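You operate a simulated robot arm through the tools that you are given. There is no shell and no other tool. Be economical: measure what you need, move in short steps, check, and stop when the job is done.

Carry out the task below with a simulated robot arm. There is one attempt and no reset: what you move stays moved.

Task
Put things in order on the middle of the stone top. At the end: the cream pad jar (marked "PADS") stands where the orange plant pot stood; the brown bottle (marked "CEDAR") stands on top of the grey pack (marked "EMPTY"); the orange plant pot from the middle of the stone top stands where the cream candle stood; the cream candle from the middle of the stone top stands on top of the white thermometer (marked "21 C"); whatever was shut is shut again. Leave all else as you found it, and nothing knocked over.

It is judged by the outcome, as a careful person would: the job done as asked, and still so three seconds after it is handed in. It fails if anything else is knocked over, pushed out of place, dropped, spilled or broken.

Robot
A 5-joint arm with a two-finger parallel gripper, fixed in place. Base frame: the origin is at the foot of the arm, x ahead of it, y to its left, z up; the work surface is at about z = 0. Readings come in cm, degrees, newtons and seconds.
With the tool pointing down near the work surface it reaches from about 26 to 68 cm from the base axis. Its first joint turns from -66.0 to 66.0 degrees. The tool tilts only in the upright plane through the base axis and itself; it spins freely about its own axis. Payload 2.9 kg.
The tool frame sits at the grasp point between the pads (the TCP): z along the fingers, y along the line on which they close. The tips reach 3 cm beyond it. The gripper opens to 11 cm. The fingers are 2 cm wide and 1 cm thick; the gripper's body (4.8 by 11.2 cm) begins 5.5 cm behind the TCP.
Orientation is that of the tool frame in the base frame, as [roll, pitch, yaw] about the fixed x, y, z axes, in that order (R = Rz(yaw) Ry(pitch) Rx(roll)). With the fingers straight down and closing along the base's y, the tool's x points along the base's -x, its y along +y and its z along -z.

Tools
- The arm moves only by the tool send_rows. Its argument "commands" is a list of rows, each a list of 7 numbers: the shift along the base's x, y, z in cm, then the turn, a rotation vector about the base's x, y, z in degrees, then the opening, from 0 (shut) to 1 (fully open). In form: [[x, y, z, rx, ry, rz, claw], ...]. A call has 1 to 8 rows; each row is the pose to reach, as a shift and turn from the pose commanded when the call began. Each row takes 0.2 s and may step no farther than 5 cm and 8.6 degrees from the row before; otherwise, or with a gripper value out of range, the whole call is refused. Where a pose cannot be reached the arm comes as near as it can. A force on the tool above 40 N (or 10 N above the force at the start of the call, whichever is more), or a blocked arm, ends the call early, and 0.2 s more pass. Each finger travels about 10.8 cm/s and halts on what it meets, pressing with about 28 N; the grip force reading is that of the motor and also rises with nothing between the fingers. The clock runs only during rows and for 0.2 s after the last one: add rows that repeat a pose to give the fingers time. It gives the time, the measured TCP pose, the force on the tool (base axes), the opening and the grip force at its end, in the units of the frame above (readings bear some noise).
- Cameras (640 x 400 px; columns grow to the right, rows downward): "scene" is fixed at [3.03, -44.73, 60.46]; the picture's right is [0.83, -0.56, 0.00], its down [-0.33, -0.48, -0.81] and it looks along [0.46, 0.67, -0.58] (base axes); focal length 337 px, centre (320, 200). "wrist" rides on the gripper at [7.2, 1.7, -10.3] in the tool frame; the picture's right is [-0.23, 0.97, 0.00], its down [-0.76, -0.18, -0.62] and it looks along [-0.61, -0.14, 0.78] (tool axes); focal length 222 px, centre (320, 200). There is no depth. A picture from a camera that has moved, and an enlarged one, comes with that camera's place and axes in the base frame and with its lens.
- capture(camera): a new picture of that camera. The clock stands still meanwhile.
- enlarge(camera, box): a new picture of the part [left, top, right, bottom] of that camera's present view, enlarged. The clock stands still meanwhile.
- close_job(): hands the job in; it is judged then, once.

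Go step by step. Nothing tells you positions but the pictures and the camera data: compare them with the known pose of the tool, close in by small moves and look again before you grip or let go. The budget is 120 turns and 76 pictures, counting those below and the enlarged ones. Unless the task says otherwise, let go and move clear before handing in.

The tools are called as a command line: name --pt "numbers of a row" for each row, then --argument value for the rest, lists and objects as JSON in quotes. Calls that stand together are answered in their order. send_rows: Moves the arm, as the interface text tells. Its arguments: {"type":"object","properties":{"commands":{"type":"array","items":{"type":"array","items":{"type":"number"}}}},"required":["commands"]} The other tools are called the same way: capture (camera) takes a picture; enlarge (camera, box) takes an enlarged picture of a part of a camera's view; close_job () hands the job in.

At the start:

```text
time: 0.0
tcp_pos: [37.83, 18.42, 34.91]
tool_rot: [180.0, 0.0, -180.0]
contact_force: [0.1, 0.1, 0.3]
opening: 10.99
grip_force: 0.1
```

scene: 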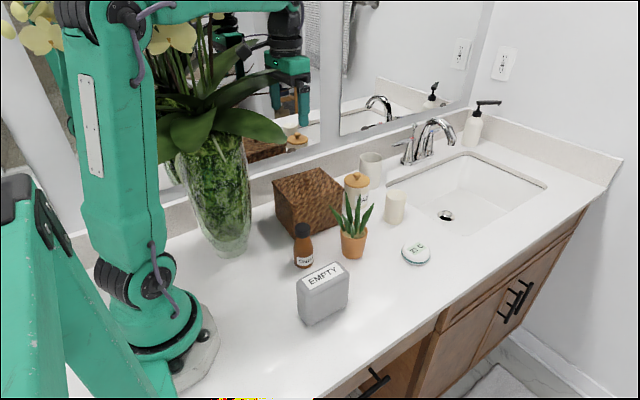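
wrist: 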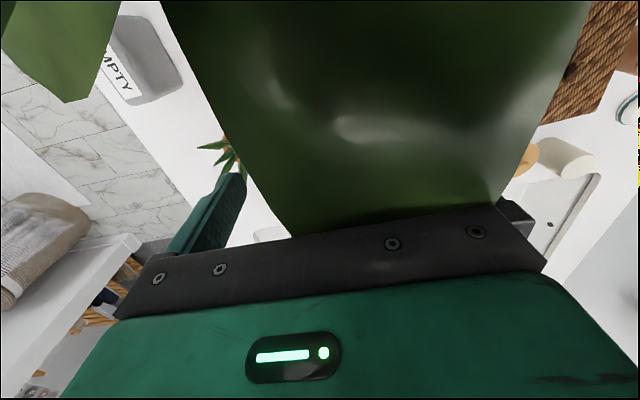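

I see the pot, candle, jar, bottle, pack and thermometer grouped on the middle of the counter, with the orchid leaves near the gripper. I'll look closer to measure them.

enlarge --camera "scene" --box '[260, 140, 450, 260]'

enlarge --camera "scene" --box '[270, 210, 450, 330]'

enlarge --camera "scene" --box '[100, 0, 340, 150]'

```text
3.33 times, centred on (355, 200) of scene
camera zoom: at [3.03, -44.73, 60.46], right [0.83, -0.56, 0.0], down [-0.33, -0.48, -0.81], along [0.46, 0.67, -0.58], focal length 1124 px, centre (203, 200)
```

zoom: 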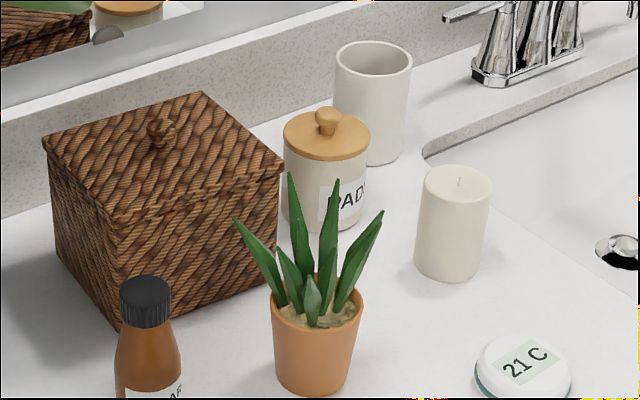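

```text
3.33 times, centred on (360, 270) of scene
camera zoom: at [3.03, -44.73, 60.46], right [0.83, -0.56, 0.0], down [-0.33, -0.48, -0.81], along [0.46, 0.67, -0.58], focal length 1124 px, centre (187, -33)
```

zoom: 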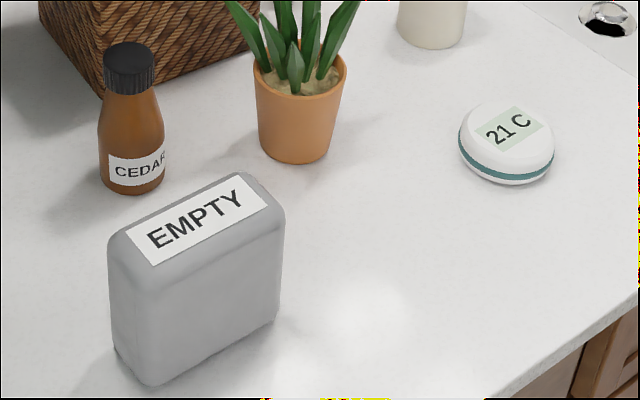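

```text
2.67 times, centred on (220, 75) of scene
camera zoom: at [3.03, -44.73, 60.46], right [0.83, -0.56, 0.0], down [-0.33, -0.48, -0.81], along [0.46, 0.67, -0.58], focal length 899 px, centre (587, 533)
```

zoom: 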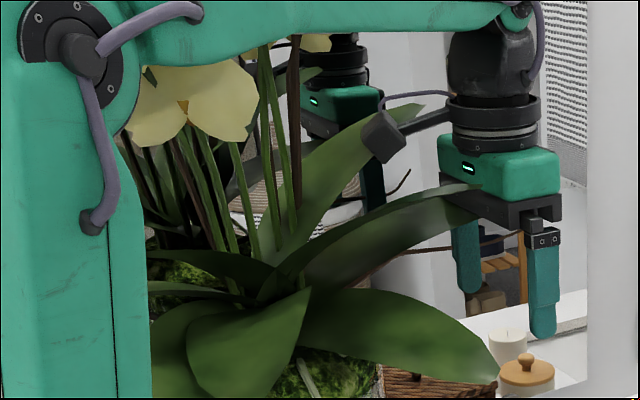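

Estimates: candle (63,6), pot (45,2), jar (59.5,18), bottle (33,6), pack (29,-8.7), thermometer (57.6,-8). First I back the gripper away from the orchid leaf, outward along the leaf's direction.

send_rows --pt "3 0 0 0 0 0 1" --pt "6 0 0 0 0 0 1" --pt "9 -1 0 0 0 0 1" --pt "12 -4 0 0 0 0 1" --pt "14 -8 0 0 0 0 1" --pt "15 -12 0 0 0 0 1"

capture --camera "wrist"

capture --camera "scene"

```text
time: 1.4
tcp_pos: [52.95, 6.04, 34.98]
tool_rot: [-180.0, 0.0, -180.0]
contact_force: [0.4, 0.0, -0.2]
opening: 11.01
grip_force: 0.1
```

```text
70 pictures are left
camera wrist: at [45.65, 7.88, 45.41], right [0.23, 0.97, 0.0], down [0.76, -0.18, 0.62], along [0.61, -0.14, -0.78], focal length 222 px, centre (320, 200)
```

wrist: 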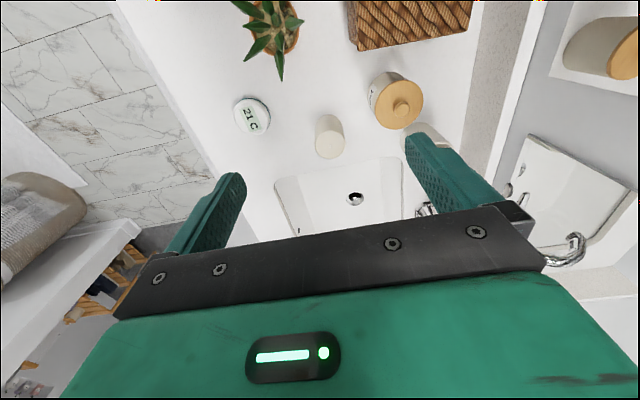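

```text
69 pictures are left
```

scene: 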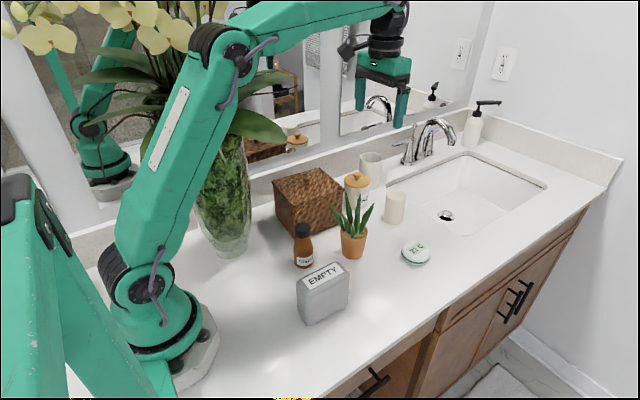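

The way is clear now; wrist and scene views agree on the candle near (63, 5.8). I'll go above it and look again.

send_rows --pt "4 0 -3 0 0 0 1" --pt "7 0 -6 0 0 0 1" --pt "10 -0.2 -9 0 0 0 1" --pt "10 -0.2 -13 0 0 0 1" --pt "10 -0.2 -17 0 0 0 1" --pt "10 -0.2 -19 0 0 0 1"

capture --camera "wrist"

enlarge --camera "scene" --box '[310, 100, 470, 260]'

```text
time: 2.8
tcp_pos: [62.92, 6.19, 15.51]
tool_rot: [180.0, 0.0, -180.0]
contact_force: [-0.8, 0.5, -0.2]
opening: 10.99
grip_force: 0.0
```

```text
68 pictures are left
camera wrist: at [55.76, 7.92, 25.91], right [0.23, 0.97, 0.0], down [0.76, -0.18, 0.62], along [0.61, -0.14, -0.78], focal length 222 px, centre (320, 200)
```

wrist: 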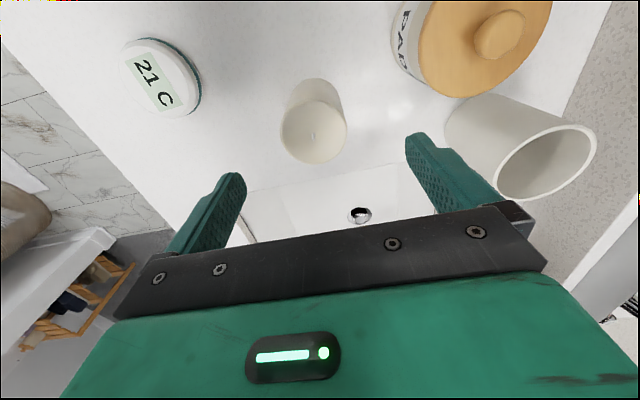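

```text
2.50 times, centred on (390, 180) of scene
camera zoom: at [3.03, -44.73, 60.46], right [0.83, -0.56, 0.0], down [-0.33, -0.48, -0.81], along [0.46, 0.67, -0.58], focal length 843 px, centre (145, 250)
```

zoom: 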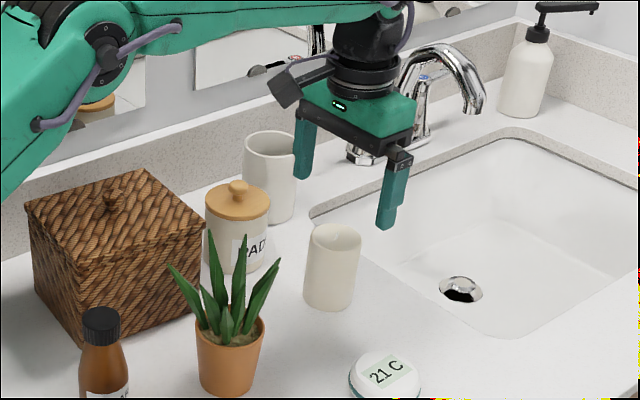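

The candle is between the fingers at about (62.6, 5.9). I'll lower around it and close.

send_rows --pt "-0.2 -0.3 -4 0 0 0 1" --pt "-0.2 -0.3 -8 0 0 0 1" --pt "-0.2 -0.3 -10.9 0 0 0 1" --pt "-0.2 -0.3 -10.9 0 0 0 0.7" --pt "-0.2 -0.3 -10.9 0 0 0 0.5" --pt "-0.2 -0.3 -10.9 0 0 0 0.4" --pt "-0.2 -0.3 -10.9 0 0 0 0.4"

enlarge --camera "scene" --box '[340, 130, 460, 250]'

```text
time: 4.4
tcp_pos: [62.53, 5.86, 4.77]
tool_rot: [-180.0, 0.1, -180.0]
contact_force: [-0.5, 0.0, 0.7]
opening: 5.58
grip_force: 27.5
```

```text
3.33 times, centred on (400, 190) of scene
camera zoom: at [3.03, -44.73, 60.46], right [0.83, -0.56, 0.0], down [-0.33, -0.48, -0.81], along [0.46, 0.67, -0.58], focal length 1124 px, centre (53, 233)
```

zoom: 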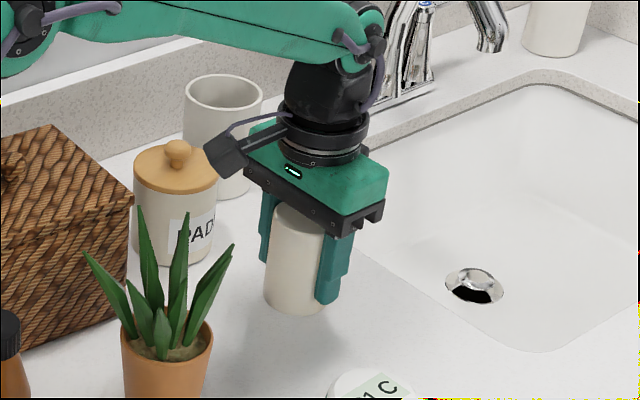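

Candle is firmly held at (62.5, 5.9), which I record as its spot. Lifting and moving toward the thermometer.

send_rows --pt "0 0 4 0 0 0 0.4" --pt "0 0 8 0 0 0 0.4" --pt "-1 -4 9 0 0 0 0.4" --pt "-3 -8 9 0 0 0 0.4" --pt "-5 -12 9 0 0 0 0.4" --pt "-6 -13.6 9 0 0 0 0.4" --pt "-6 -13.6 9 0 0 0 0.4"

capture --camera "wrist"

enlarge --camera "scene" --box '[340, 160, 480, 290]'

```text
time: 6.0
tcp_pos: [56.51, -7.74, 13.89]
tool_rot: [-179.9, 0.1, 179.9]
contact_force: [0.7, -0.4, 0.0]
opening: 4.41
grip_force: 0.1
```

```text
65 pictures are left
camera wrist: at [49.27, -6.05, 24.31], right [0.23, 0.97, 0.0], down [0.76, -0.18, 0.62], along [0.61, -0.14, -0.78], focal length 222 px, centre (320, 200)
```

wrist: 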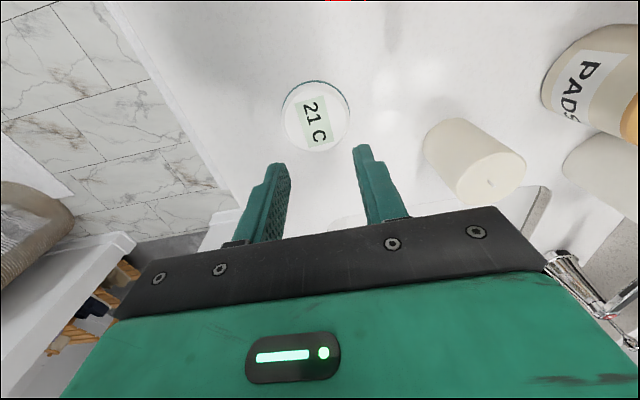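

```text
3.08 times, centred on (410, 225) of scene
camera zoom: at [3.02, -44.73, 60.46], right [0.83, -0.56, 0.0], down [-0.33, -0.48, -0.81], along [0.46, 0.67, -0.58], focal length 1037 px, centre (43, 123)
```

zoom: 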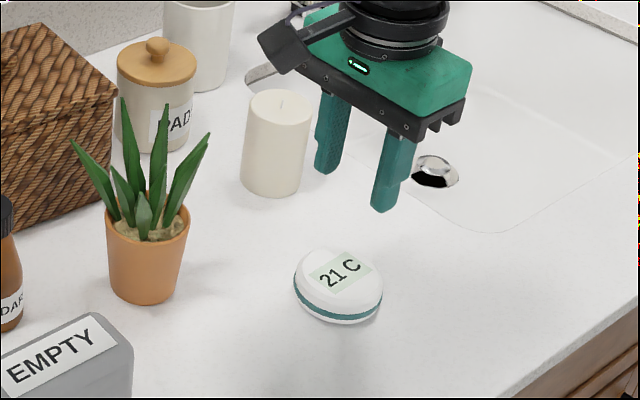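

The candle slipped out on lifting because I held it off-centre; it is still standing, about 0.3 cm further out, near (63.3, 5.85). I'll go back, centre better and grip harder.

send_rows --pt "1 3 3 0 0 0 1" --pt "3 7 3 0 0 0 1" --pt "5 11 3 0 0 0 1" --pt "6.7 13.5 2 0 0 0 1" --pt "6.7 13.5 2 0 0 0 1"

capture --camera "wrist"

```text
time: 7.2
tcp_pos: [63.41, 5.75, 15.8]
tool_rot: [-180.0, 0.0, -179.9]
contact_force: [0.2, 1.3, 0.2]
opening: 11.0
grip_force: 0.1
```

```text
63 pictures are left
camera wrist: at [56.18, 7.42, 26.24], right [0.23, 0.97, 0.0], down [0.76, -0.18, 0.62], along [0.61, -0.14, -0.78], focal length 222 px, centre (320, 200)
```

wrist: 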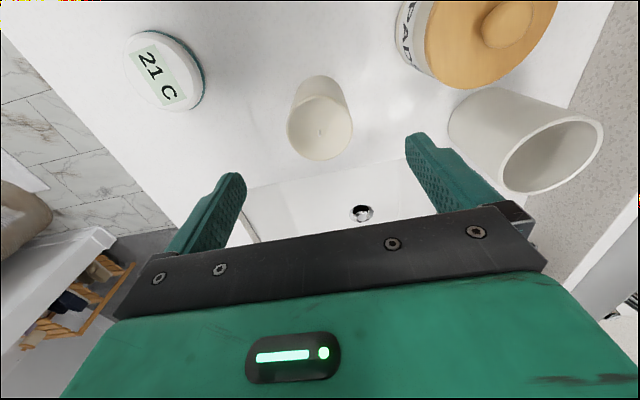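

Centre now looks like x≈63.1. I'll descend, close fully and lift only a little to test.

send_rows --pt "-0.25 0.1 -4 0 0 0 1" --pt "-0.25 0.1 -8 0 0 0 1" --pt "-0.25 0.1 -11.4 0 0 0 1" --pt "-0.25 0.1 -11.4 0 0 0 0.5" --pt "-0.25 0.1 -11.4 0 0 0 0.2" --pt "-0.25 0.1 -11.4 0 0 0 0" --pt "-0.25 0.1 -11.4 0 0 0 0" --pt "-0.25 0.1 -11.4 0 0 0 0"

send_rows --pt "0 0 1 0 0 0 0" --pt "0 0 2 0 0 0 0" --pt "0 0 3 0 0 0 0" --pt "0 0 3 0 0 0 0"

enlarge --camera "scene" --box '[340, 130, 460, 250]'

```text
time: 9.0
tcp_pos: [63.29, 5.64, 4.36]
tool_rot: [180.0, 0.0, -180.0]
contact_force: [-0.8, -1.1, 0.5]
opening: 5.54
grip_force: 28.1
```

```text
time: 10.0
tcp_pos: [63.32, 5.86, 7.43]
tool_rot: [-180.0, 0.1, 180.0]
contact_force: [0.0, 0.2, -1.8]
opening: 5.54
grip_force: 28.0
```

```text
3.33 times, centred on (400, 190) of scene
camera zoom: at [3.03, -44.73, 60.46], right [0.83, -0.56, 0.0], down [-0.33, -0.48, -0.81], along [0.46, 0.67, -0.58], focal length 1124 px, centre (53, 233)
```

zoom: 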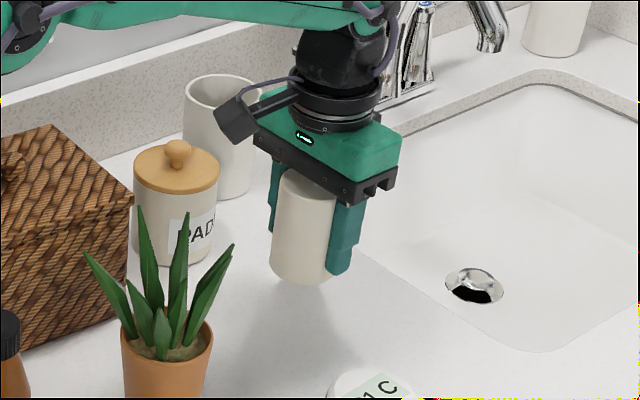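

Candle is held and lifted cleanly. Moving it above the thermometer, staying a few cm high, then checking alignment.

send_rows --pt "0 0 3 0 0 0 0" --pt "-1 -3 4 0 0 0 0" --pt "-2.5 -6 4 0 0 0 0" --pt "-4 -9 4 0 0 0 0" --pt "-5 -12 4 0 0 0 0" --pt "-5.9 -13.8 4 0 0 0 0" --pt "-5.9 -13.8 4 0 0 0 0"

capture --camera "wrist"

enlarge --camera "scene" --box '[360, 180, 480, 280]'

```text
time: 11.6
tcp_pos: [57.28, -7.92, 11.39]
tool_rot: [-180.0, 0.0, 180.0]
contact_force: [0.1, 0.4, -2.2]
opening: 5.52
grip_force: 28.1
```

```text
61 pictures are left
camera wrist: at [49.99, -6.23, 21.76], right [0.23, 0.97, 0.0], down [0.76, -0.18, 0.62], along [0.61, -0.14, -0.78], focal length 222 px, centre (320, 200)
```

wrist: 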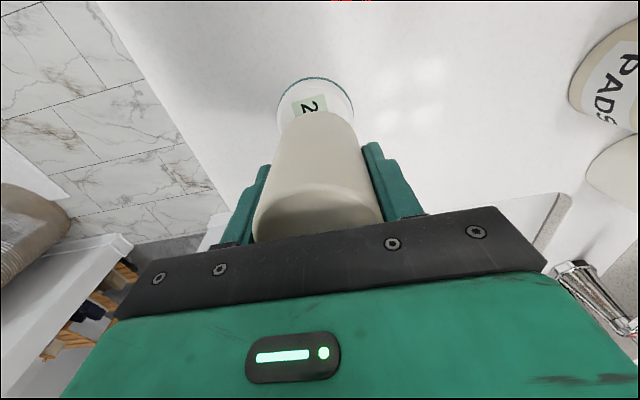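

```text
4.00 times, centred on (420, 230) of scene
camera zoom: at [3.03, -44.73, 60.46], right [0.83, -0.56, 0.0], down [-0.33, -0.48, -0.81], along [0.46, 0.67, -0.58], focal length 1348 px, centre (-80, 80)
```

zoom: 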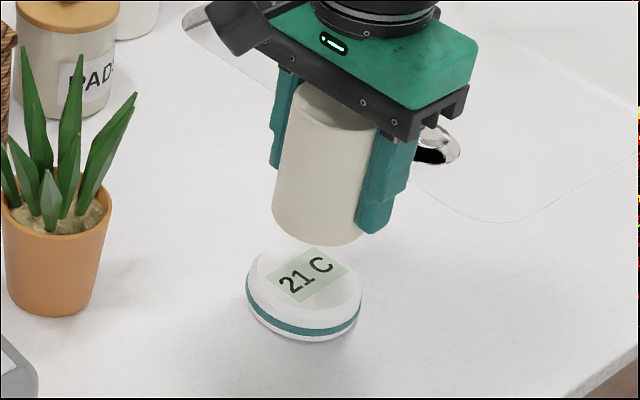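

Candle and thermometer are nearly aligned; I'll shift by (-0.1,-0.3) and lower to just above its top.

send_rows --pt "-0.1 -0.3 -1.5 0 0 0 0" --pt "-0.1 -0.3 -3 0 0 0 0" --pt "-0.1 -0.3 -3.8 0 0 0 0" --pt "-0.1 -0.3 -3.8 0 0 0 0"

enlarge --camera "scene" --box '[370, 200, 470, 280]'

enlarge --camera "wrist" --box '[220, 40, 420, 240]'

```text
time: 12.6
tcp_pos: [57.22, -8.29, 7.64]
tool_rot: [180.0, -0.1, 180.0]
contact_force: [0.7, -0.2, -1.8]
opening: 5.54
grip_force: 27.6
```

```text
5.00 times, centred on (420, 240) of scene
camera zoom: at [3.03, -44.73, 60.46], right [0.83, -0.56, 0.0], down [-0.33, -0.48, -0.81], along [0.46, 0.67, -0.58], focal length 1685 px, centre (-180, 0)
```

zoom: 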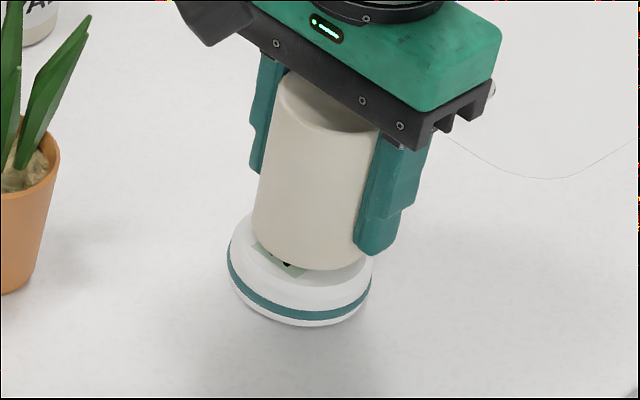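

```text
2.00 times, centred on (320, 140) of wrist
camera zoom: at [49.94, -6.53, 18.04], right [0.23, 0.97, 0.0], down [0.76, -0.18, 0.62], along [0.61, -0.14, -0.78], focal length 444 px, centre (320, 320)
```

zoom: 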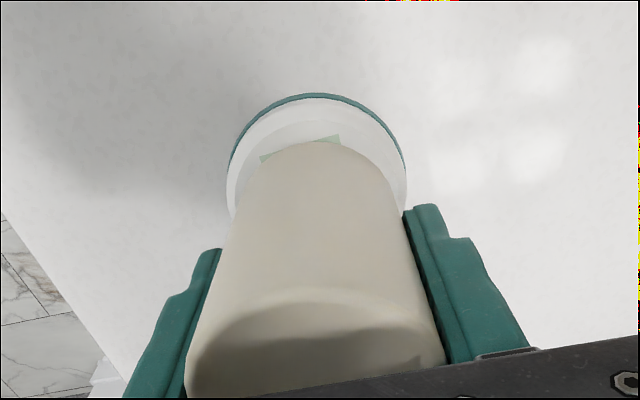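

Alignment is good within ~0.3 cm. I lower in small steps watching the force.

send_rows --pt "-0.2 -0.1 -0.3 0 0 0 0" --pt "-0.2 -0.1 -0.6 0 0 0 0" --pt "-0.2 -0.1 -0.6 0 0 0 0"

enlarge --camera "scene" --box '[370, 200, 470, 280]'

```text
time: 13.4
tcp_pos: [57.1, -8.31, 7.18]
tool_rot: [-180.0, 0.0, 180.0]
contact_force: [0.0, 1.2, -1.7]
opening: 5.51
grip_force: 28.1
```

```text
5.00 times, centred on (420, 240) of scene
camera zoom: at [3.03, -44.73, 60.46], right [0.83, -0.56, 0.0], down [-0.33, -0.48, -0.81], along [0.46, 0.67, -0.58], focal length 1685 px, centre (-180, 0)
```

zoom: 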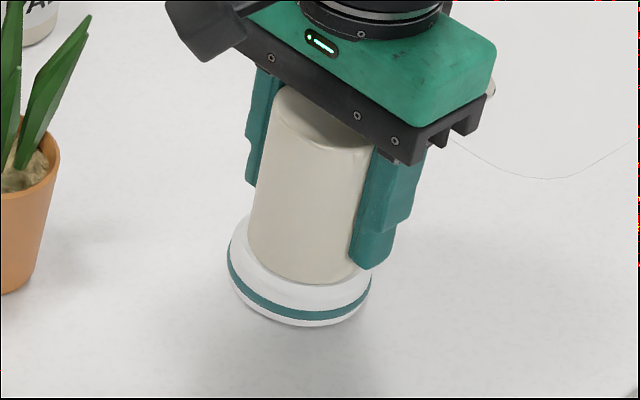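

send_rows --pt "0 0 -0.15 0 0 0 0" --pt "0 0 -0.3 0 0 0 0" --pt "0 0 -0.3 0 0 0 0"

```text
time: 14.2
tcp_pos: [57.04, -8.3, 6.89]
tool_rot: [-180.0, 0.1, -179.9]
contact_force: [-3.2, -3.0, 12.4]
opening: 5.53
grip_force: 28.2
```

Contact is made (12 N). I relieve it a touch, open the fingers slowly and check.

send_rows --pt "0 0 0.1 0 0 0 0" --pt "0 0 0.1 0 0 0 0.55" --pt "0 0 0.1 0 0 0 0.7" --pt "0 0 0.1 0 0 0 0.7"

enlarge --camera "scene" --box '[370, 190, 470, 280]'

```text
time: 15.2
tcp_pos: [56.91, -8.26, 6.83]
tool_rot: [179.9, 0.0, 180.0]
contact_force: [0.0, -0.2, -0.2]
opening: 7.68
grip_force: 0.1
```

```text
4.44 times, centred on (420, 235) of scene
camera zoom: at [3.03, -44.73, 60.46], right [0.83, -0.56, 0.0], down [-0.33, -0.48, -0.81], along [0.46, 0.67, -0.58], focal length 1498 px, centre (-124, 44)
```

zoom: 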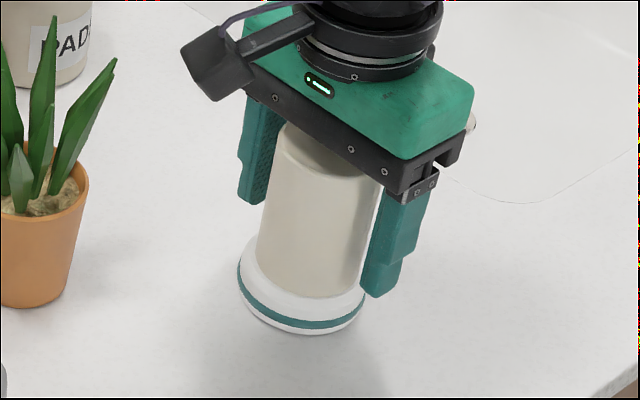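

The candle stands on the thermometer. I retreat straight up, then survey the orchid leaf near the bottle, since its tip seems to hang right above it.

send_rows --pt "0 0 4 0 0 0 0.8" --pt "0 0 9 0 0 0 1" --pt "0 0 14 0 0 0 1" --pt "0 0 19 0 0 0 1" --pt "-4 1 21 0 0 0 1" --pt "-8 2 23 0 0 0 1" --pt "-12 3 24 0 0 0 1" --pt "-12 3 24 0 0 0 1"

capture --camera "scene"

capture --camera "wrist"

```text
time: 17.0
tcp_pos: [45.38, -5.2, 30.57]
tool_rot: [180.0, -0.1, 180.0]
contact_force: [-0.6, 0.1, -0.1]
opening: 11.02
grip_force: 0.0
```

```text
55 pictures are left
```

scene: 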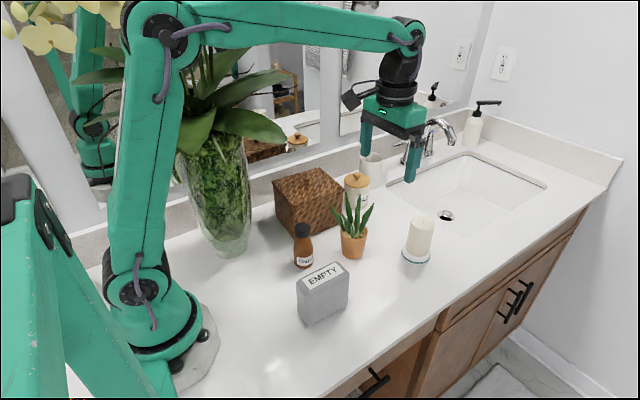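

```text
54 pictures are left
camera wrist: at [38.06, -3.5, 40.97], right [0.23, 0.97, 0.0], down [0.76, -0.18, 0.62], along [0.61, -0.14, -0.78], focal length 222 px, centre (320, 200)
```

wrist: 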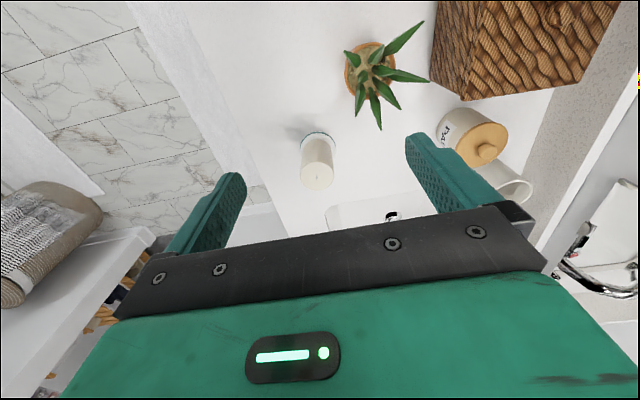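

I've worked out the arm geometry; to judge the leaf and pot leaves I'll spin the tool 180° so the wrist camera looks back at them (also the spin needed for a tilted pot grasp).

send_rows --pt "0 0 0 0 0 8.5 1" --pt "0 0 0 0 0 17 1" --pt "0 0 0 0 0 25.5 1" --pt "0 0 0 0 0 34 1" --pt "0 0 0 0 0 42.5 1" --pt "0 0 0 0 0 51 1" --pt "0 0 0 0 0 59.5 1" --pt "0 0 0 0 0 68 1"

send_rows --pt "0 0 0 0 0 8.5 1" --pt "0 0 0 0 0 17 1" --pt "0 0 0 0 0 25.5 1" --pt "0 0 0 0 0 34 1" --pt "0 0 0 0 0 42.5 1" --pt "0 0 0 0 0 51 1" --pt "0 0 0 0 0 59.5 1" --pt "0 0 0 0 0 68 1"

send_rows --pt "0 0 0 0 0 8.5 1" --pt "0 0 0 0 0 17 1" --pt "0 0 0 0 0 25.5 1" --pt "0 0 0 0 0 34 1" --pt "0 0 0 0 0 42.5 1" --pt "0 0 0 0 0 44 1"

capture --camera "wrist"

```text
time: 18.8
tcp_pos: [45.04, -5.34, 30.86]
tool_rot: [-179.9, 0.0, -111.9]
contact_force: [0.0, 0.8, 0.2]
opening: 11.02
grip_force: 0.1
```

```text
time: 20.6
tcp_pos: [44.84, -5.36, 30.86]
tool_rot: [180.0, -0.1, -43.8]
contact_force: [-0.1, 0.4, -0.1]
opening: 11.03
grip_force: 0.0
```

```text
time: 22.0
tcp_pos: [44.68, 4.49, 30.81]
tool_rot: [180.0, 0.1, -1.8]
contact_force: [-0.8, 0.6, -0.6]
opening: 10.98
grip_force: 0.1
out of reach, approached as far as the arm can: row 4, 5, 6
```

```text
53 pictures are left
camera wrist: at [51.78, 2.54, 41.36], right [-0.26, -0.97, 0.0], down [-0.76, 0.2, 0.62], along [-0.6, 0.16, -0.78], focal length 222 px, centre (320, 200)
```

wrist: 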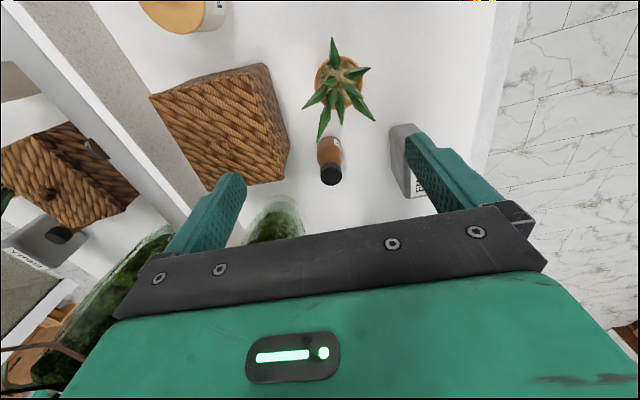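

The spin stops 7.5° short of 180°, which is acceptable for a tilted grasp. I need to verify the orchid leaf tip near (31,7.5,33) above the bottle, so I'll rise and move toward −y for a look.

send_rows --pt "0 0 4 0 0 -8 1" --pt "0 0 8 0 0 -16 1"

```text
time: 22.6
tcp_pos: [44.7, 4.69, 38.77]
tool_rot: [179.9, 0.0, -16.0]
contact_force: [-0.3, 0.5, 0.0]
opening: 11.0
grip_force: 0.0
```

send_rows --pt "-1 -3 2 0 0 -6 1" --pt "-3 -6 3 0 0 -6 1" --pt "-6 -9 3 0 0 -6 1" --pt "-9 -11 3 0 0 -6 1" --pt "-11 -12 3 0 0 -6 1"

capture --camera "wrist"

```text
time: 23.8
tcp_pos: [33.52, -7.36, 41.68]
tool_rot: [-180.0, 0.0, -22.1]
contact_force: [-0.2, 0.3, 0.3]
opening: 10.99
grip_force: 0.0
```

```text
52 pictures are left
camera wrist: at [39.56, -11.65, 52.17], right [-0.58, -0.82, 0.0], down [-0.64, 0.45, 0.62], along [-0.51, 0.36, -0.78], focal length 222 px, centre (320, 200)
```

wrist: 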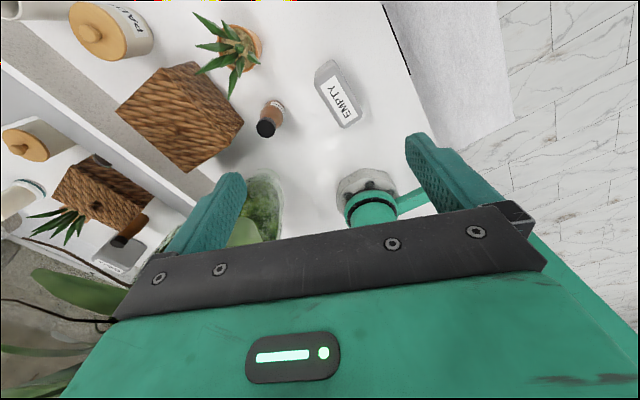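

The leaf tip is confirmed near (30,6,33), so the bottle must be taken with the tool tilted ~20° outward, entering from azimuth ~0 and below the leaf. First I spin the tool back.

send_rows --pt "0 0 0 0 0 -8.5 1" --pt "0 0 0 0 0 -17 1" --pt "0 0 0 0 0 -25.5 1" --pt "0 0 0 0 0 -34 1" --pt "0 0 0 0 0 -42.5 1" --pt "0 0 0 0 0 -51 1" --pt "0 0 0 0 0 -59.5 1" --pt "0 0 0 0 0 -68 1"

send_rows --pt "0 0 0 0 0 -8.5 1" --pt "0 0 0 0 0 -17 1" --pt "0 0 0 0 0 -25.5 1" --pt "0 0 0 0 0 -34 1" --pt "0 0 0 0 0 -42.5 1" --pt "0 0 0 0 0 -51 1" --pt "0 0 0 0 0 -59.5 1" --pt "0 0 0 0 0 -68 1"

send_rows --pt "0 2 -4 0 0 -8 1" --pt "0 4 -8 0 0 -16 1" --pt "0 6.4 -10 0 0 -22 1"

capture --camera "scene"

```text
time: 25.6
tcp_pos: [33.71, -7.09, 41.84]
tool_rot: [-180.0, 0.0, -90.0]
contact_force: [0.6, 0.0, -0.4]
opening: 11.01
grip_force: 0.0
```

```text
time: 27.4
tcp_pos: [33.73, -7.11, 41.91]
tool_rot: [-180.0, 0.0, -158.1]
contact_force: [0.6, 0.3, 0.0]
opening: 11.0
grip_force: 0.1
```

```text
time: 28.2
tcp_pos: [33.97, -0.88, 32.0]
tool_rot: [-180.0, 0.0, 179.9]
contact_force: [0.3, 0.2, 0.6]
opening: 10.97
grip_force: 0.0
```

```text
51 pictures are left
```

scene: 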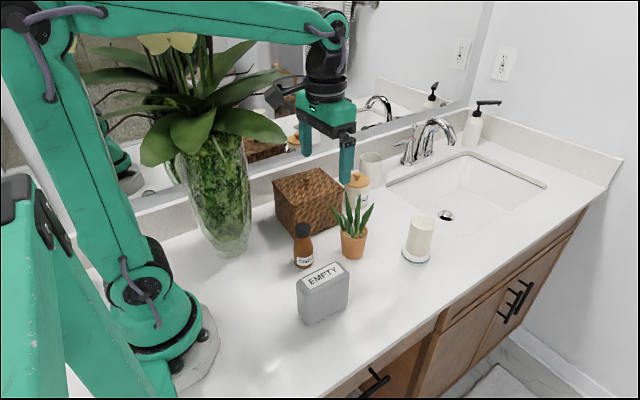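

Now I shift slightly away from the leaf (y≈−3.5) and tilt the tool 35° outward.

send_rows --pt "0 -2.6 0 0 0 -6 0.9" --pt "0 -2.6 0 0 0 -6 0.8"

send_rows --pt "0 0 0 -0.82 -7.96 0 0.8" --pt "0 0 0 -1.65 -15.9 0 0.8" --pt "0 0 0 -2.47 -23.9 0 0.8" --pt "0 0 0 -3.3 -31.8 0 0.8" --pt "0 0 0 -3.6 -34.8 0 0.8"

send_rows --pt "0 0 -4 0 0 0 0.8" --pt "0 0 -8 0 0 0 0.8" --pt "0 0 -12 0 0 0 0.8" --pt "0 0 -16 0 0 0 0.8"

capture --camera "scene"

```text
time: 28.8
tcp_pos: [34.01, -3.38, 31.8]
tool_rot: [180.0, 0.0, 173.9]
contact_force: [0.4, -0.2, 1.2]
opening: 8.78
grip_force: 0.1
```

```text
time: 30.0
tcp_pos: [33.76, -3.26, 31.98]
tool_rot: [179.7, 35.2, 174.0]
contact_force: [0.4, -0.1, -0.1]
opening: 8.81
grip_force: 0.0
```

```text
time: 31.0
tcp_pos: [33.99, -2.95, 16.38]
tool_rot: [179.4, 35.0, 174.0]
contact_force: [-0.2, -0.2, -0.1]
opening: 8.79
grip_force: 0.1
```

```text
50 pictures are left
```

scene: 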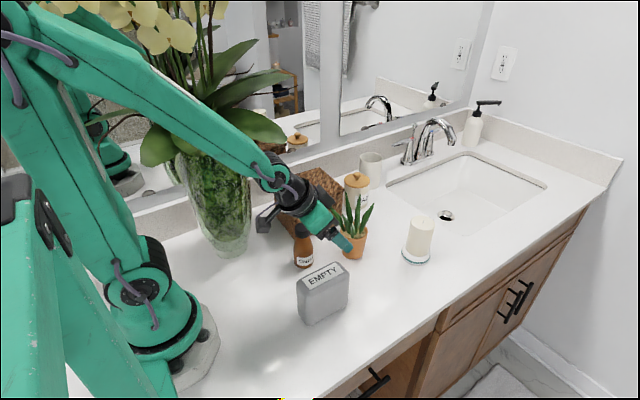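

The tilted pose works and clears the leaf. I swing partway toward the bottle (azimuth ~4°), a bit lower, and check with both cameras.

send_rows --pt "0 2.5 -0.5 0 0 4.2 0.9" --pt "-0.1 5.5 -1 0 0 9.2 1"

capture --camera "wrist"

enlarge --camera "scene" --box '[200, 80, 400, 280]'

```text
time: 31.6
tcp_pos: [34.4, 2.45, 15.09]
tool_rot: [179.6, 34.9, -176.9]
contact_force: [0.5, 0.1, -0.2]
opening: 10.99
grip_force: 0.1
out of reach, approached as far as the arm can: row 1, 2
```

```text
49 pictures are left
camera wrist: at [22.48, 3.33, 19.66], right [0.13, 0.98, 0.14], down [0.28, -0.17, 0.95], along [0.95, -0.08, -0.3], focal length 222 px, centre (320, 200)
```

wrist: 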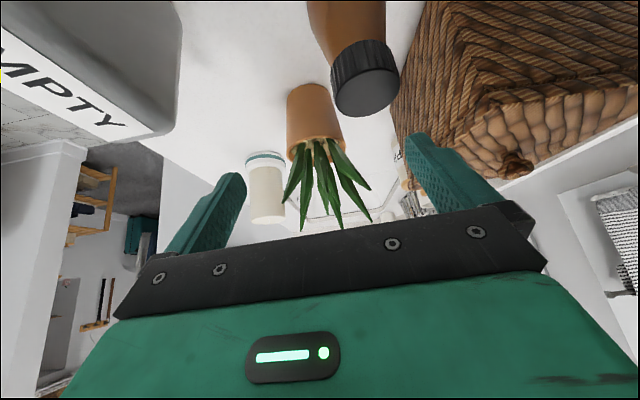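

```text
2.00 times, centred on (300, 180) of scene
camera zoom: at [3.02, -44.73, 60.46], right [0.83, -0.56, 0.0], down [-0.33, -0.48, -0.81], along [0.46, 0.67, -0.58], focal length 674 px, centre (360, 240)
```

zoom: 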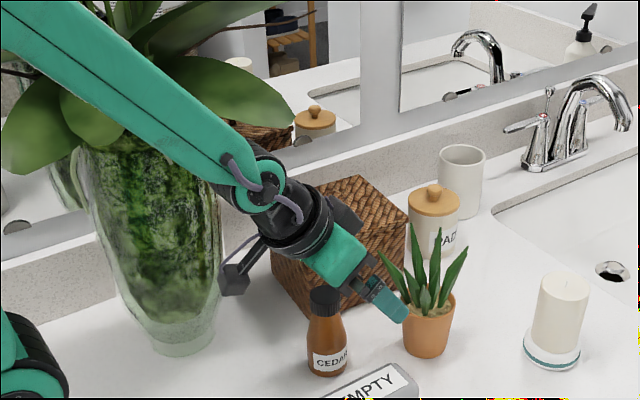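

Bottle cap is seen near (32.5,5.8). I swing the rest of the way to azimuth 10° with a narrower opening, still above the cap.

send_rows --pt "-0.2 1.7 0 -0.1 1.5 3 0.75" --pt "-0.6 3.4 0 -0.3 3 6 0.75" --pt "-0.6 3.4 0 -0.3 3 6 0.75"

capture --camera "wrist"

enlarge --camera "scene" --box '[200, 80, 400, 280]'

```text
time: 32.4
tcp_pos: [33.73, 5.8, 15.09]
tool_rot: [179.7, 31.9, -170.9]
contact_force: [-0.2, 0.2, 0.0]
opening: 8.27
grip_force: 0.0
```

```text
47 pictures are left
camera wrist: at [21.96, 5.56, 20.18], right [0.03, 0.99, 0.12], down [0.34, -0.13, 0.93], along [0.94, 0.01, -0.34], focal length 222 px, centre (320, 200)
```

wrist: 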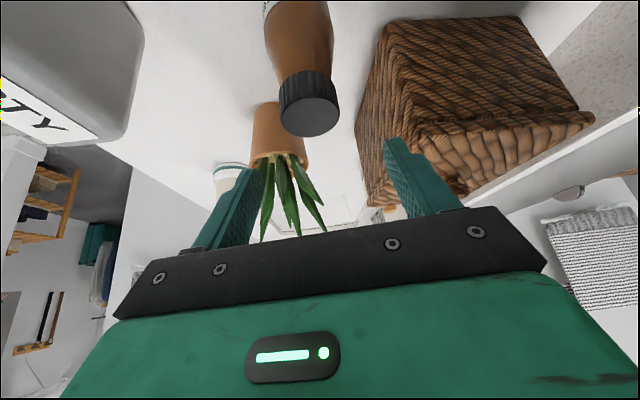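

```text
2.00 times, centred on (300, 180) of scene
camera zoom: at [3.03, -44.73, 60.46], right [0.83, -0.56, 0.0], down [-0.33, -0.48, -0.81], along [0.46, 0.67, -0.58], focal length 674 px, centre (360, 240)
```

zoom: 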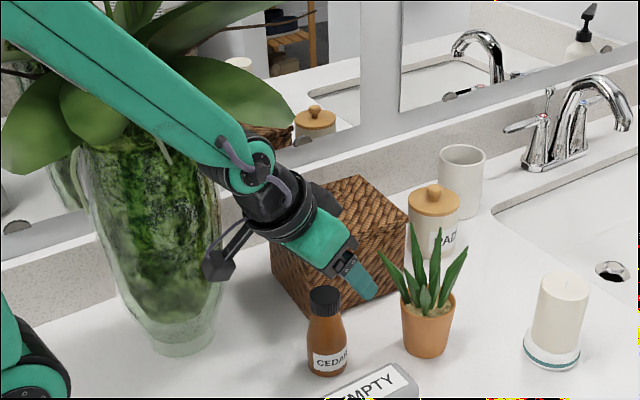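

Cap centre is about (32.2,5.8), top z≈11.4. I'll grip the cap (straight cylinder) with the finger ends: lower to z≈11.5 while easing tilt to 22°.

send_rows --pt "-0.7 0 -1 -0.6 3.3 0 0.75" --pt "-1.3 0 -2 -1.15 6.5 0 0.75" --pt "-1.9 -0.1 -2.8 -1.7 9.8 0 0.75" --pt "-1.9 -0.1 -2.8 -1.7 9.8 0 0.75"

enlarge --camera "wrist" --box '[180, 0, 480, 240]'

enlarge --camera "scene" --box '[240, 140, 370, 280]'

```text
time: 33.4
tcp_pos: [31.79, 5.53, 12.15]
tool_rot: [179.7, 22.0, -170.8]
contact_force: [0.5, 0.4, 0.1]
opening: 8.25
grip_force: 0.1
```

```text
1.67 times, centred on (330, 120) of wrist
camera zoom: at [21.02, 5.52, 19.14], right [0.05, 0.99, 0.09], down [0.5, -0.1, 0.86], along [0.87, 0.0, -0.5], focal length 370 px, centre (303, 333)
```

zoom: 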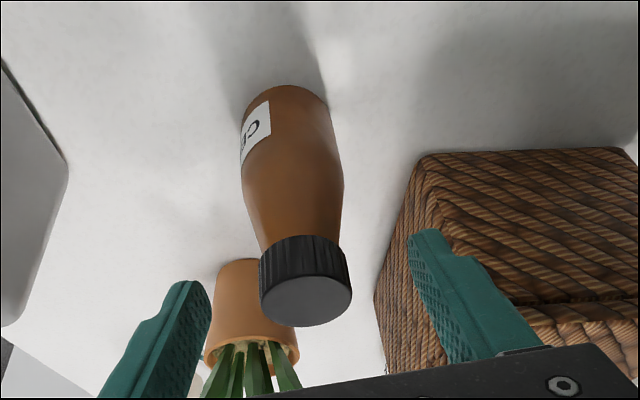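

```text
2.86 times, centred on (305, 210) of scene
camera zoom: at [3.03, -44.73, 60.46], right [0.83, -0.56, 0.0], down [-0.33, -0.48, -0.81], along [0.46, 0.67, -0.58], focal length 963 px, centre (363, 171)
```

zoom: 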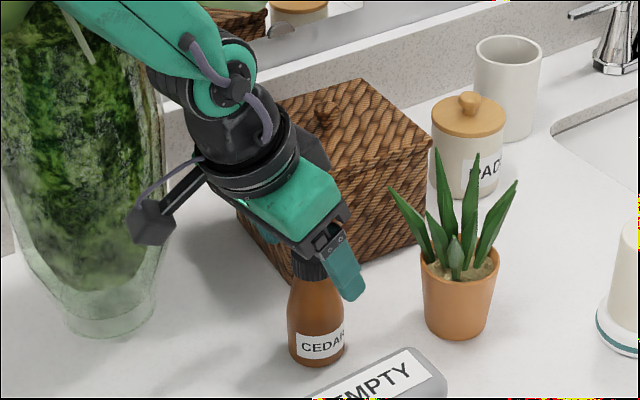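

Cap sits at about (32.6,5.75), top ≈11. Lower 0.9, nudge outward and close on the cap.

send_rows --pt "0.25 0.1 -0.5 0 0 0 0.75" --pt "0.25 0.1 -0.9 0 0 0 0.75" --pt "0.25 0.1 -0.9 0 0 0 0.5" --pt "0.25 0.1 -0.9 0 0 0 0.3" --pt "0.25 0.1 -0.9 0 0 0 0.1" --pt "0.25 0.1 -0.9 0 0 0 0" --pt "0.25 0.1 -0.9 0 0 0 0"

enlarge --camera "wrist" --box '[180, 0, 480, 240]'

enlarge --camera "scene" --box '[240, 140, 370, 280]'

```text
time: 35.0
tcp_pos: [31.99, 5.58, 11.31]
tool_rot: [179.7, 22.0, -170.8]
contact_force: [0.1, -0.2, 0.4]
opening: 3.33
grip_force: 27.8
```

```text
1.67 times, centred on (330, 120) of wrist
camera zoom: at [21.25, 5.54, 18.31], right [0.05, 0.99, 0.09], down [0.5, -0.1, 0.86], along [0.87, 0.0, -0.5], focal length 370 px, centre (303, 333)
```

zoom: 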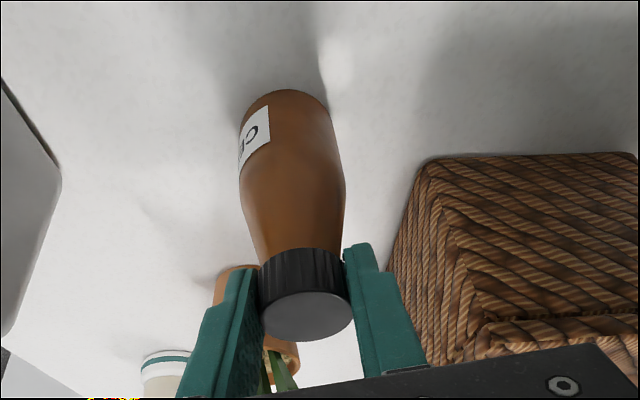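

```text
2.86 times, centred on (305, 210) of scene
camera zoom: at [3.03, -44.73, 60.46], right [0.83, -0.56, 0.0], down [-0.33, -0.48, -0.81], along [0.46, 0.67, -0.58], focal length 963 px, centre (363, 171)
```

zoom: 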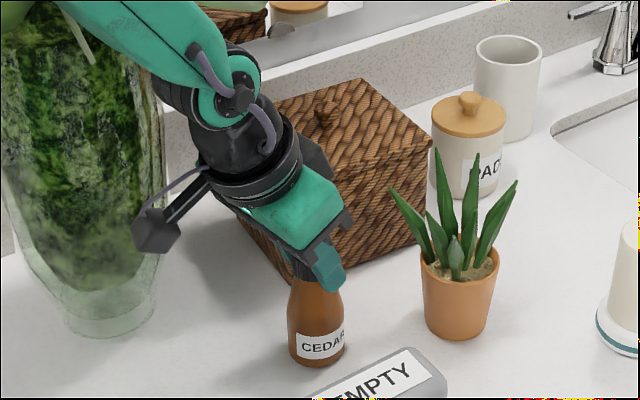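

Gripped at 3.3 cm. Test lift of 1.2 cm.

send_rows --pt "0 0 0.6 0 0 0 0" --pt "0 0 1.2 0 0 0 0" --pt "0 0 1.2 0 0 0 0"

enlarge --camera "scene" --box '[240, 140, 370, 280]'

```text
time: 35.8
tcp_pos: [32.13, 5.61, 12.6]
tool_rot: [179.7, 22.0, -170.8]
contact_force: [-0.2, -0.3, -2.0]
opening: 3.34
grip_force: 28.0
```

```text
2.86 times, centred on (305, 210) of scene
camera zoom: at [3.03, -44.73, 60.46], right [0.83, -0.56, 0.0], down [-0.33, -0.48, -0.81], along [0.46, 0.67, -0.58], focal length 963 px, centre (363, 171)
```

zoom: 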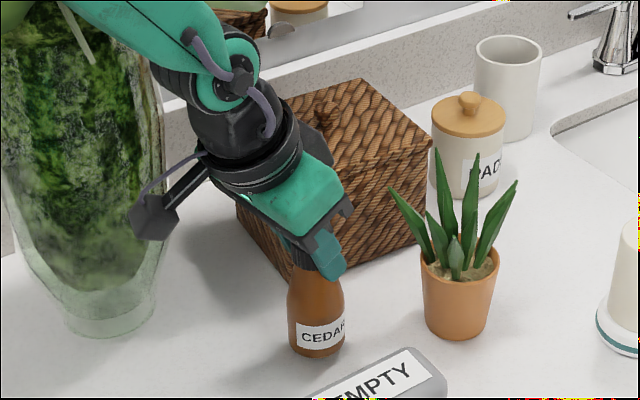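

It holds. I swing away from the leaf to azimuth −2°, then raise it above pack height.

send_rows --pt "0.15 -1.1 0.3 0 0 -2 0" --pt "0.3 -2.2 0.3 0 0 -4 0" --pt "0.4 -3.4 0.3 0 0 -6 0" --pt "0.45 -4.5 0.3 0 0 -8 0" --pt "0.45 -5.6 0.3 0 0 -10 0" --pt "0.45 -6.75 0.3 0 0 -12 0"

send_rows --pt "0 0 2 0 0 0 0" --pt "0 0 4 0 0 0 0" --pt "0 0 6 0 0 0 0" --pt "0 0 8 0 0 0 0" --pt "0 0 10 0 0 0 0" --pt "0 0 12.5 0 0 0 0" --pt "0 0 12.5 0 0 0 0"

capture --camera "scene"

capture --camera "wrist"

```text
time: 37.2
tcp_pos: [32.37, -1.04, 12.91]
tool_rot: [179.7, 22.0, 177.2]
contact_force: [0.7, -0.1, -3.2]
opening: 3.32
grip_force: 28.0
```

```text
time: 38.8
tcp_pos: [32.31, -1.21, 25.4]
tool_rot: [179.7, 21.9, 177.2]
contact_force: [0.2, -0.5, -1.9]
opening: 3.29
grip_force: 27.8
```

```text
40 pictures are left
```

scene: 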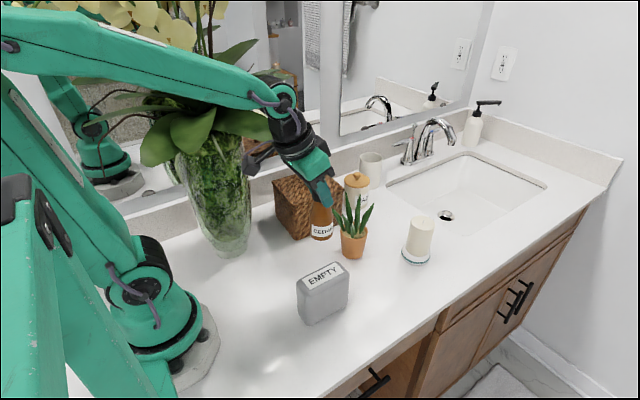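

```text
39 pictures are left
camera wrist: at [21.79, 0.99, 32.35], right [0.26, 0.96, 0.09], down [0.46, -0.2, 0.86], along [0.85, -0.18, -0.5], focal length 222 px, centre (320, 200)
```

wrist: 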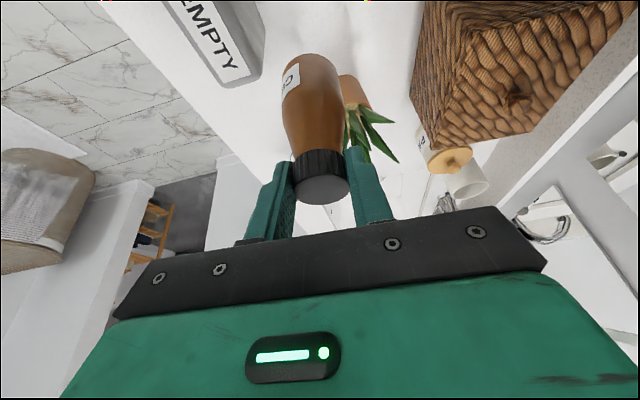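

Bottle is upright at height. Pack centre is near (29,−8.7); moving over it with ~2.5 cm clearance.

send_rows --pt "-0.6 -1.5 0.5 0 0 -3 0" --pt "-1.3 -3 0.5 0 0 -6 0" --pt "-2.1 -4.5 0.5 0 0 -9 0" --pt "-3 -6 0.5 0 0 -12 0" --pt "-3.9 -7.3 0.5 0 0 -14.6 0" --pt "-3.9 -7.3 0.5 0 0 -14.6 0"

enlarge --camera "scene" --box '[250, 180, 400, 340]'

enlarge --camera "wrist" --box '[180, 0, 480, 240]'

```text
time: 40.2
tcp_pos: [28.38, -8.42, 26.0]
tool_rot: [179.5, 22.0, 162.6]
contact_force: [0.2, 0.2, -2.6]
opening: 3.29
grip_force: 28.8
```

```text
2.50 times, centred on (325, 260) of scene
camera zoom: at [3.03, -44.73, 60.46], right [0.83, -0.56, 0.0], down [-0.33, -0.48, -0.81], along [0.46, 0.67, -0.58], focal length 843 px, centre (308, 50)
```

zoom: 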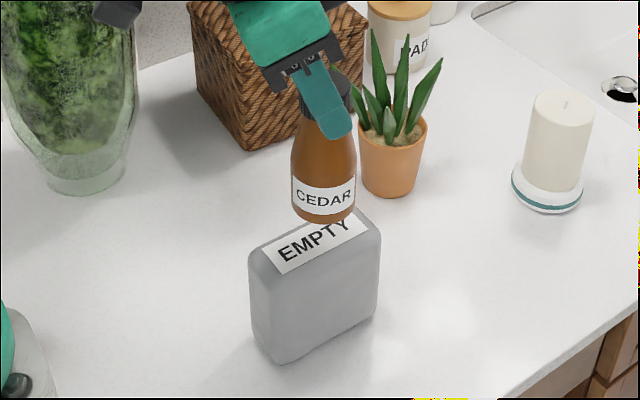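

```text
1.67 times, centred on (330, 120) of wrist
camera zoom: at [18.75, -3.67, 32.94], right [0.49, 0.87, 0.09], down [0.4, -0.32, 0.86], along [0.78, -0.39, -0.5], focal length 370 px, centre (303, 333)
```

zoom: 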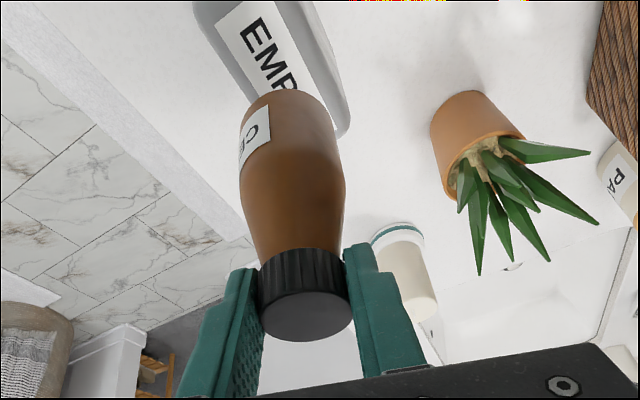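

Bottle is centred across the pack within ~0.2 cm; shift −0.4 in x and lower to near the top.

send_rows --pt "-0.4 0 -1 0 0 0 0" --pt "-0.4 0 -2 0 0 0 0" --pt "-0.4 0 -2.6 0 0 0 0" --pt "-0.4 0 -2.6 0 0 0 0"

enlarge --camera "scene" --box '[280, 220, 370, 330]'

enlarge --camera "wrist" --box '[240, 0, 400, 130]'

```text
time: 41.2
tcp_pos: [28.31, -8.39, 23.29]
tool_rot: [179.7, 22.0, 162.6]
contact_force: [-0.4, -0.3, -2.9]
opening: 3.34
grip_force: 27.8
```

```text
3.64 times, centred on (325, 275) of scene
camera zoom: at [3.03, -44.73, 60.46], right [0.83, -0.56, 0.0], down [-0.33, -0.48, -0.81], along [0.46, 0.67, -0.58], focal length 1226 px, centre (302, -73)
```

zoom: 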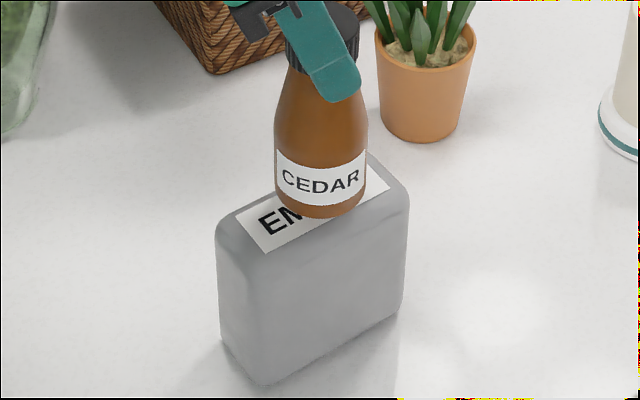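

```text
3.08 times, centred on (320, 65) of wrist
camera zoom: at [18.53, -3.64, 30.29], right [0.49, 0.87, 0.09], down [0.4, -0.31, 0.86], along [0.78, -0.39, -0.5], focal length 684 px, centre (320, 615)
```

zoom: 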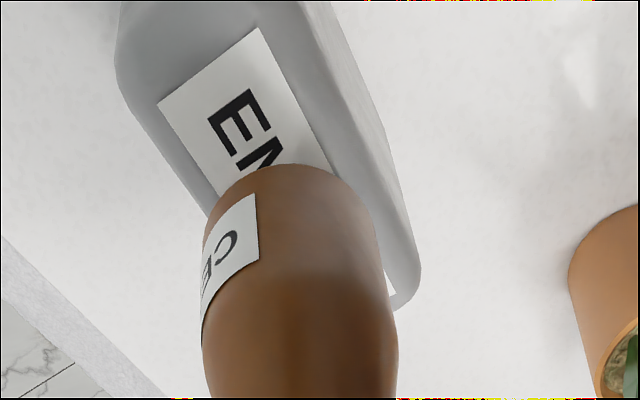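

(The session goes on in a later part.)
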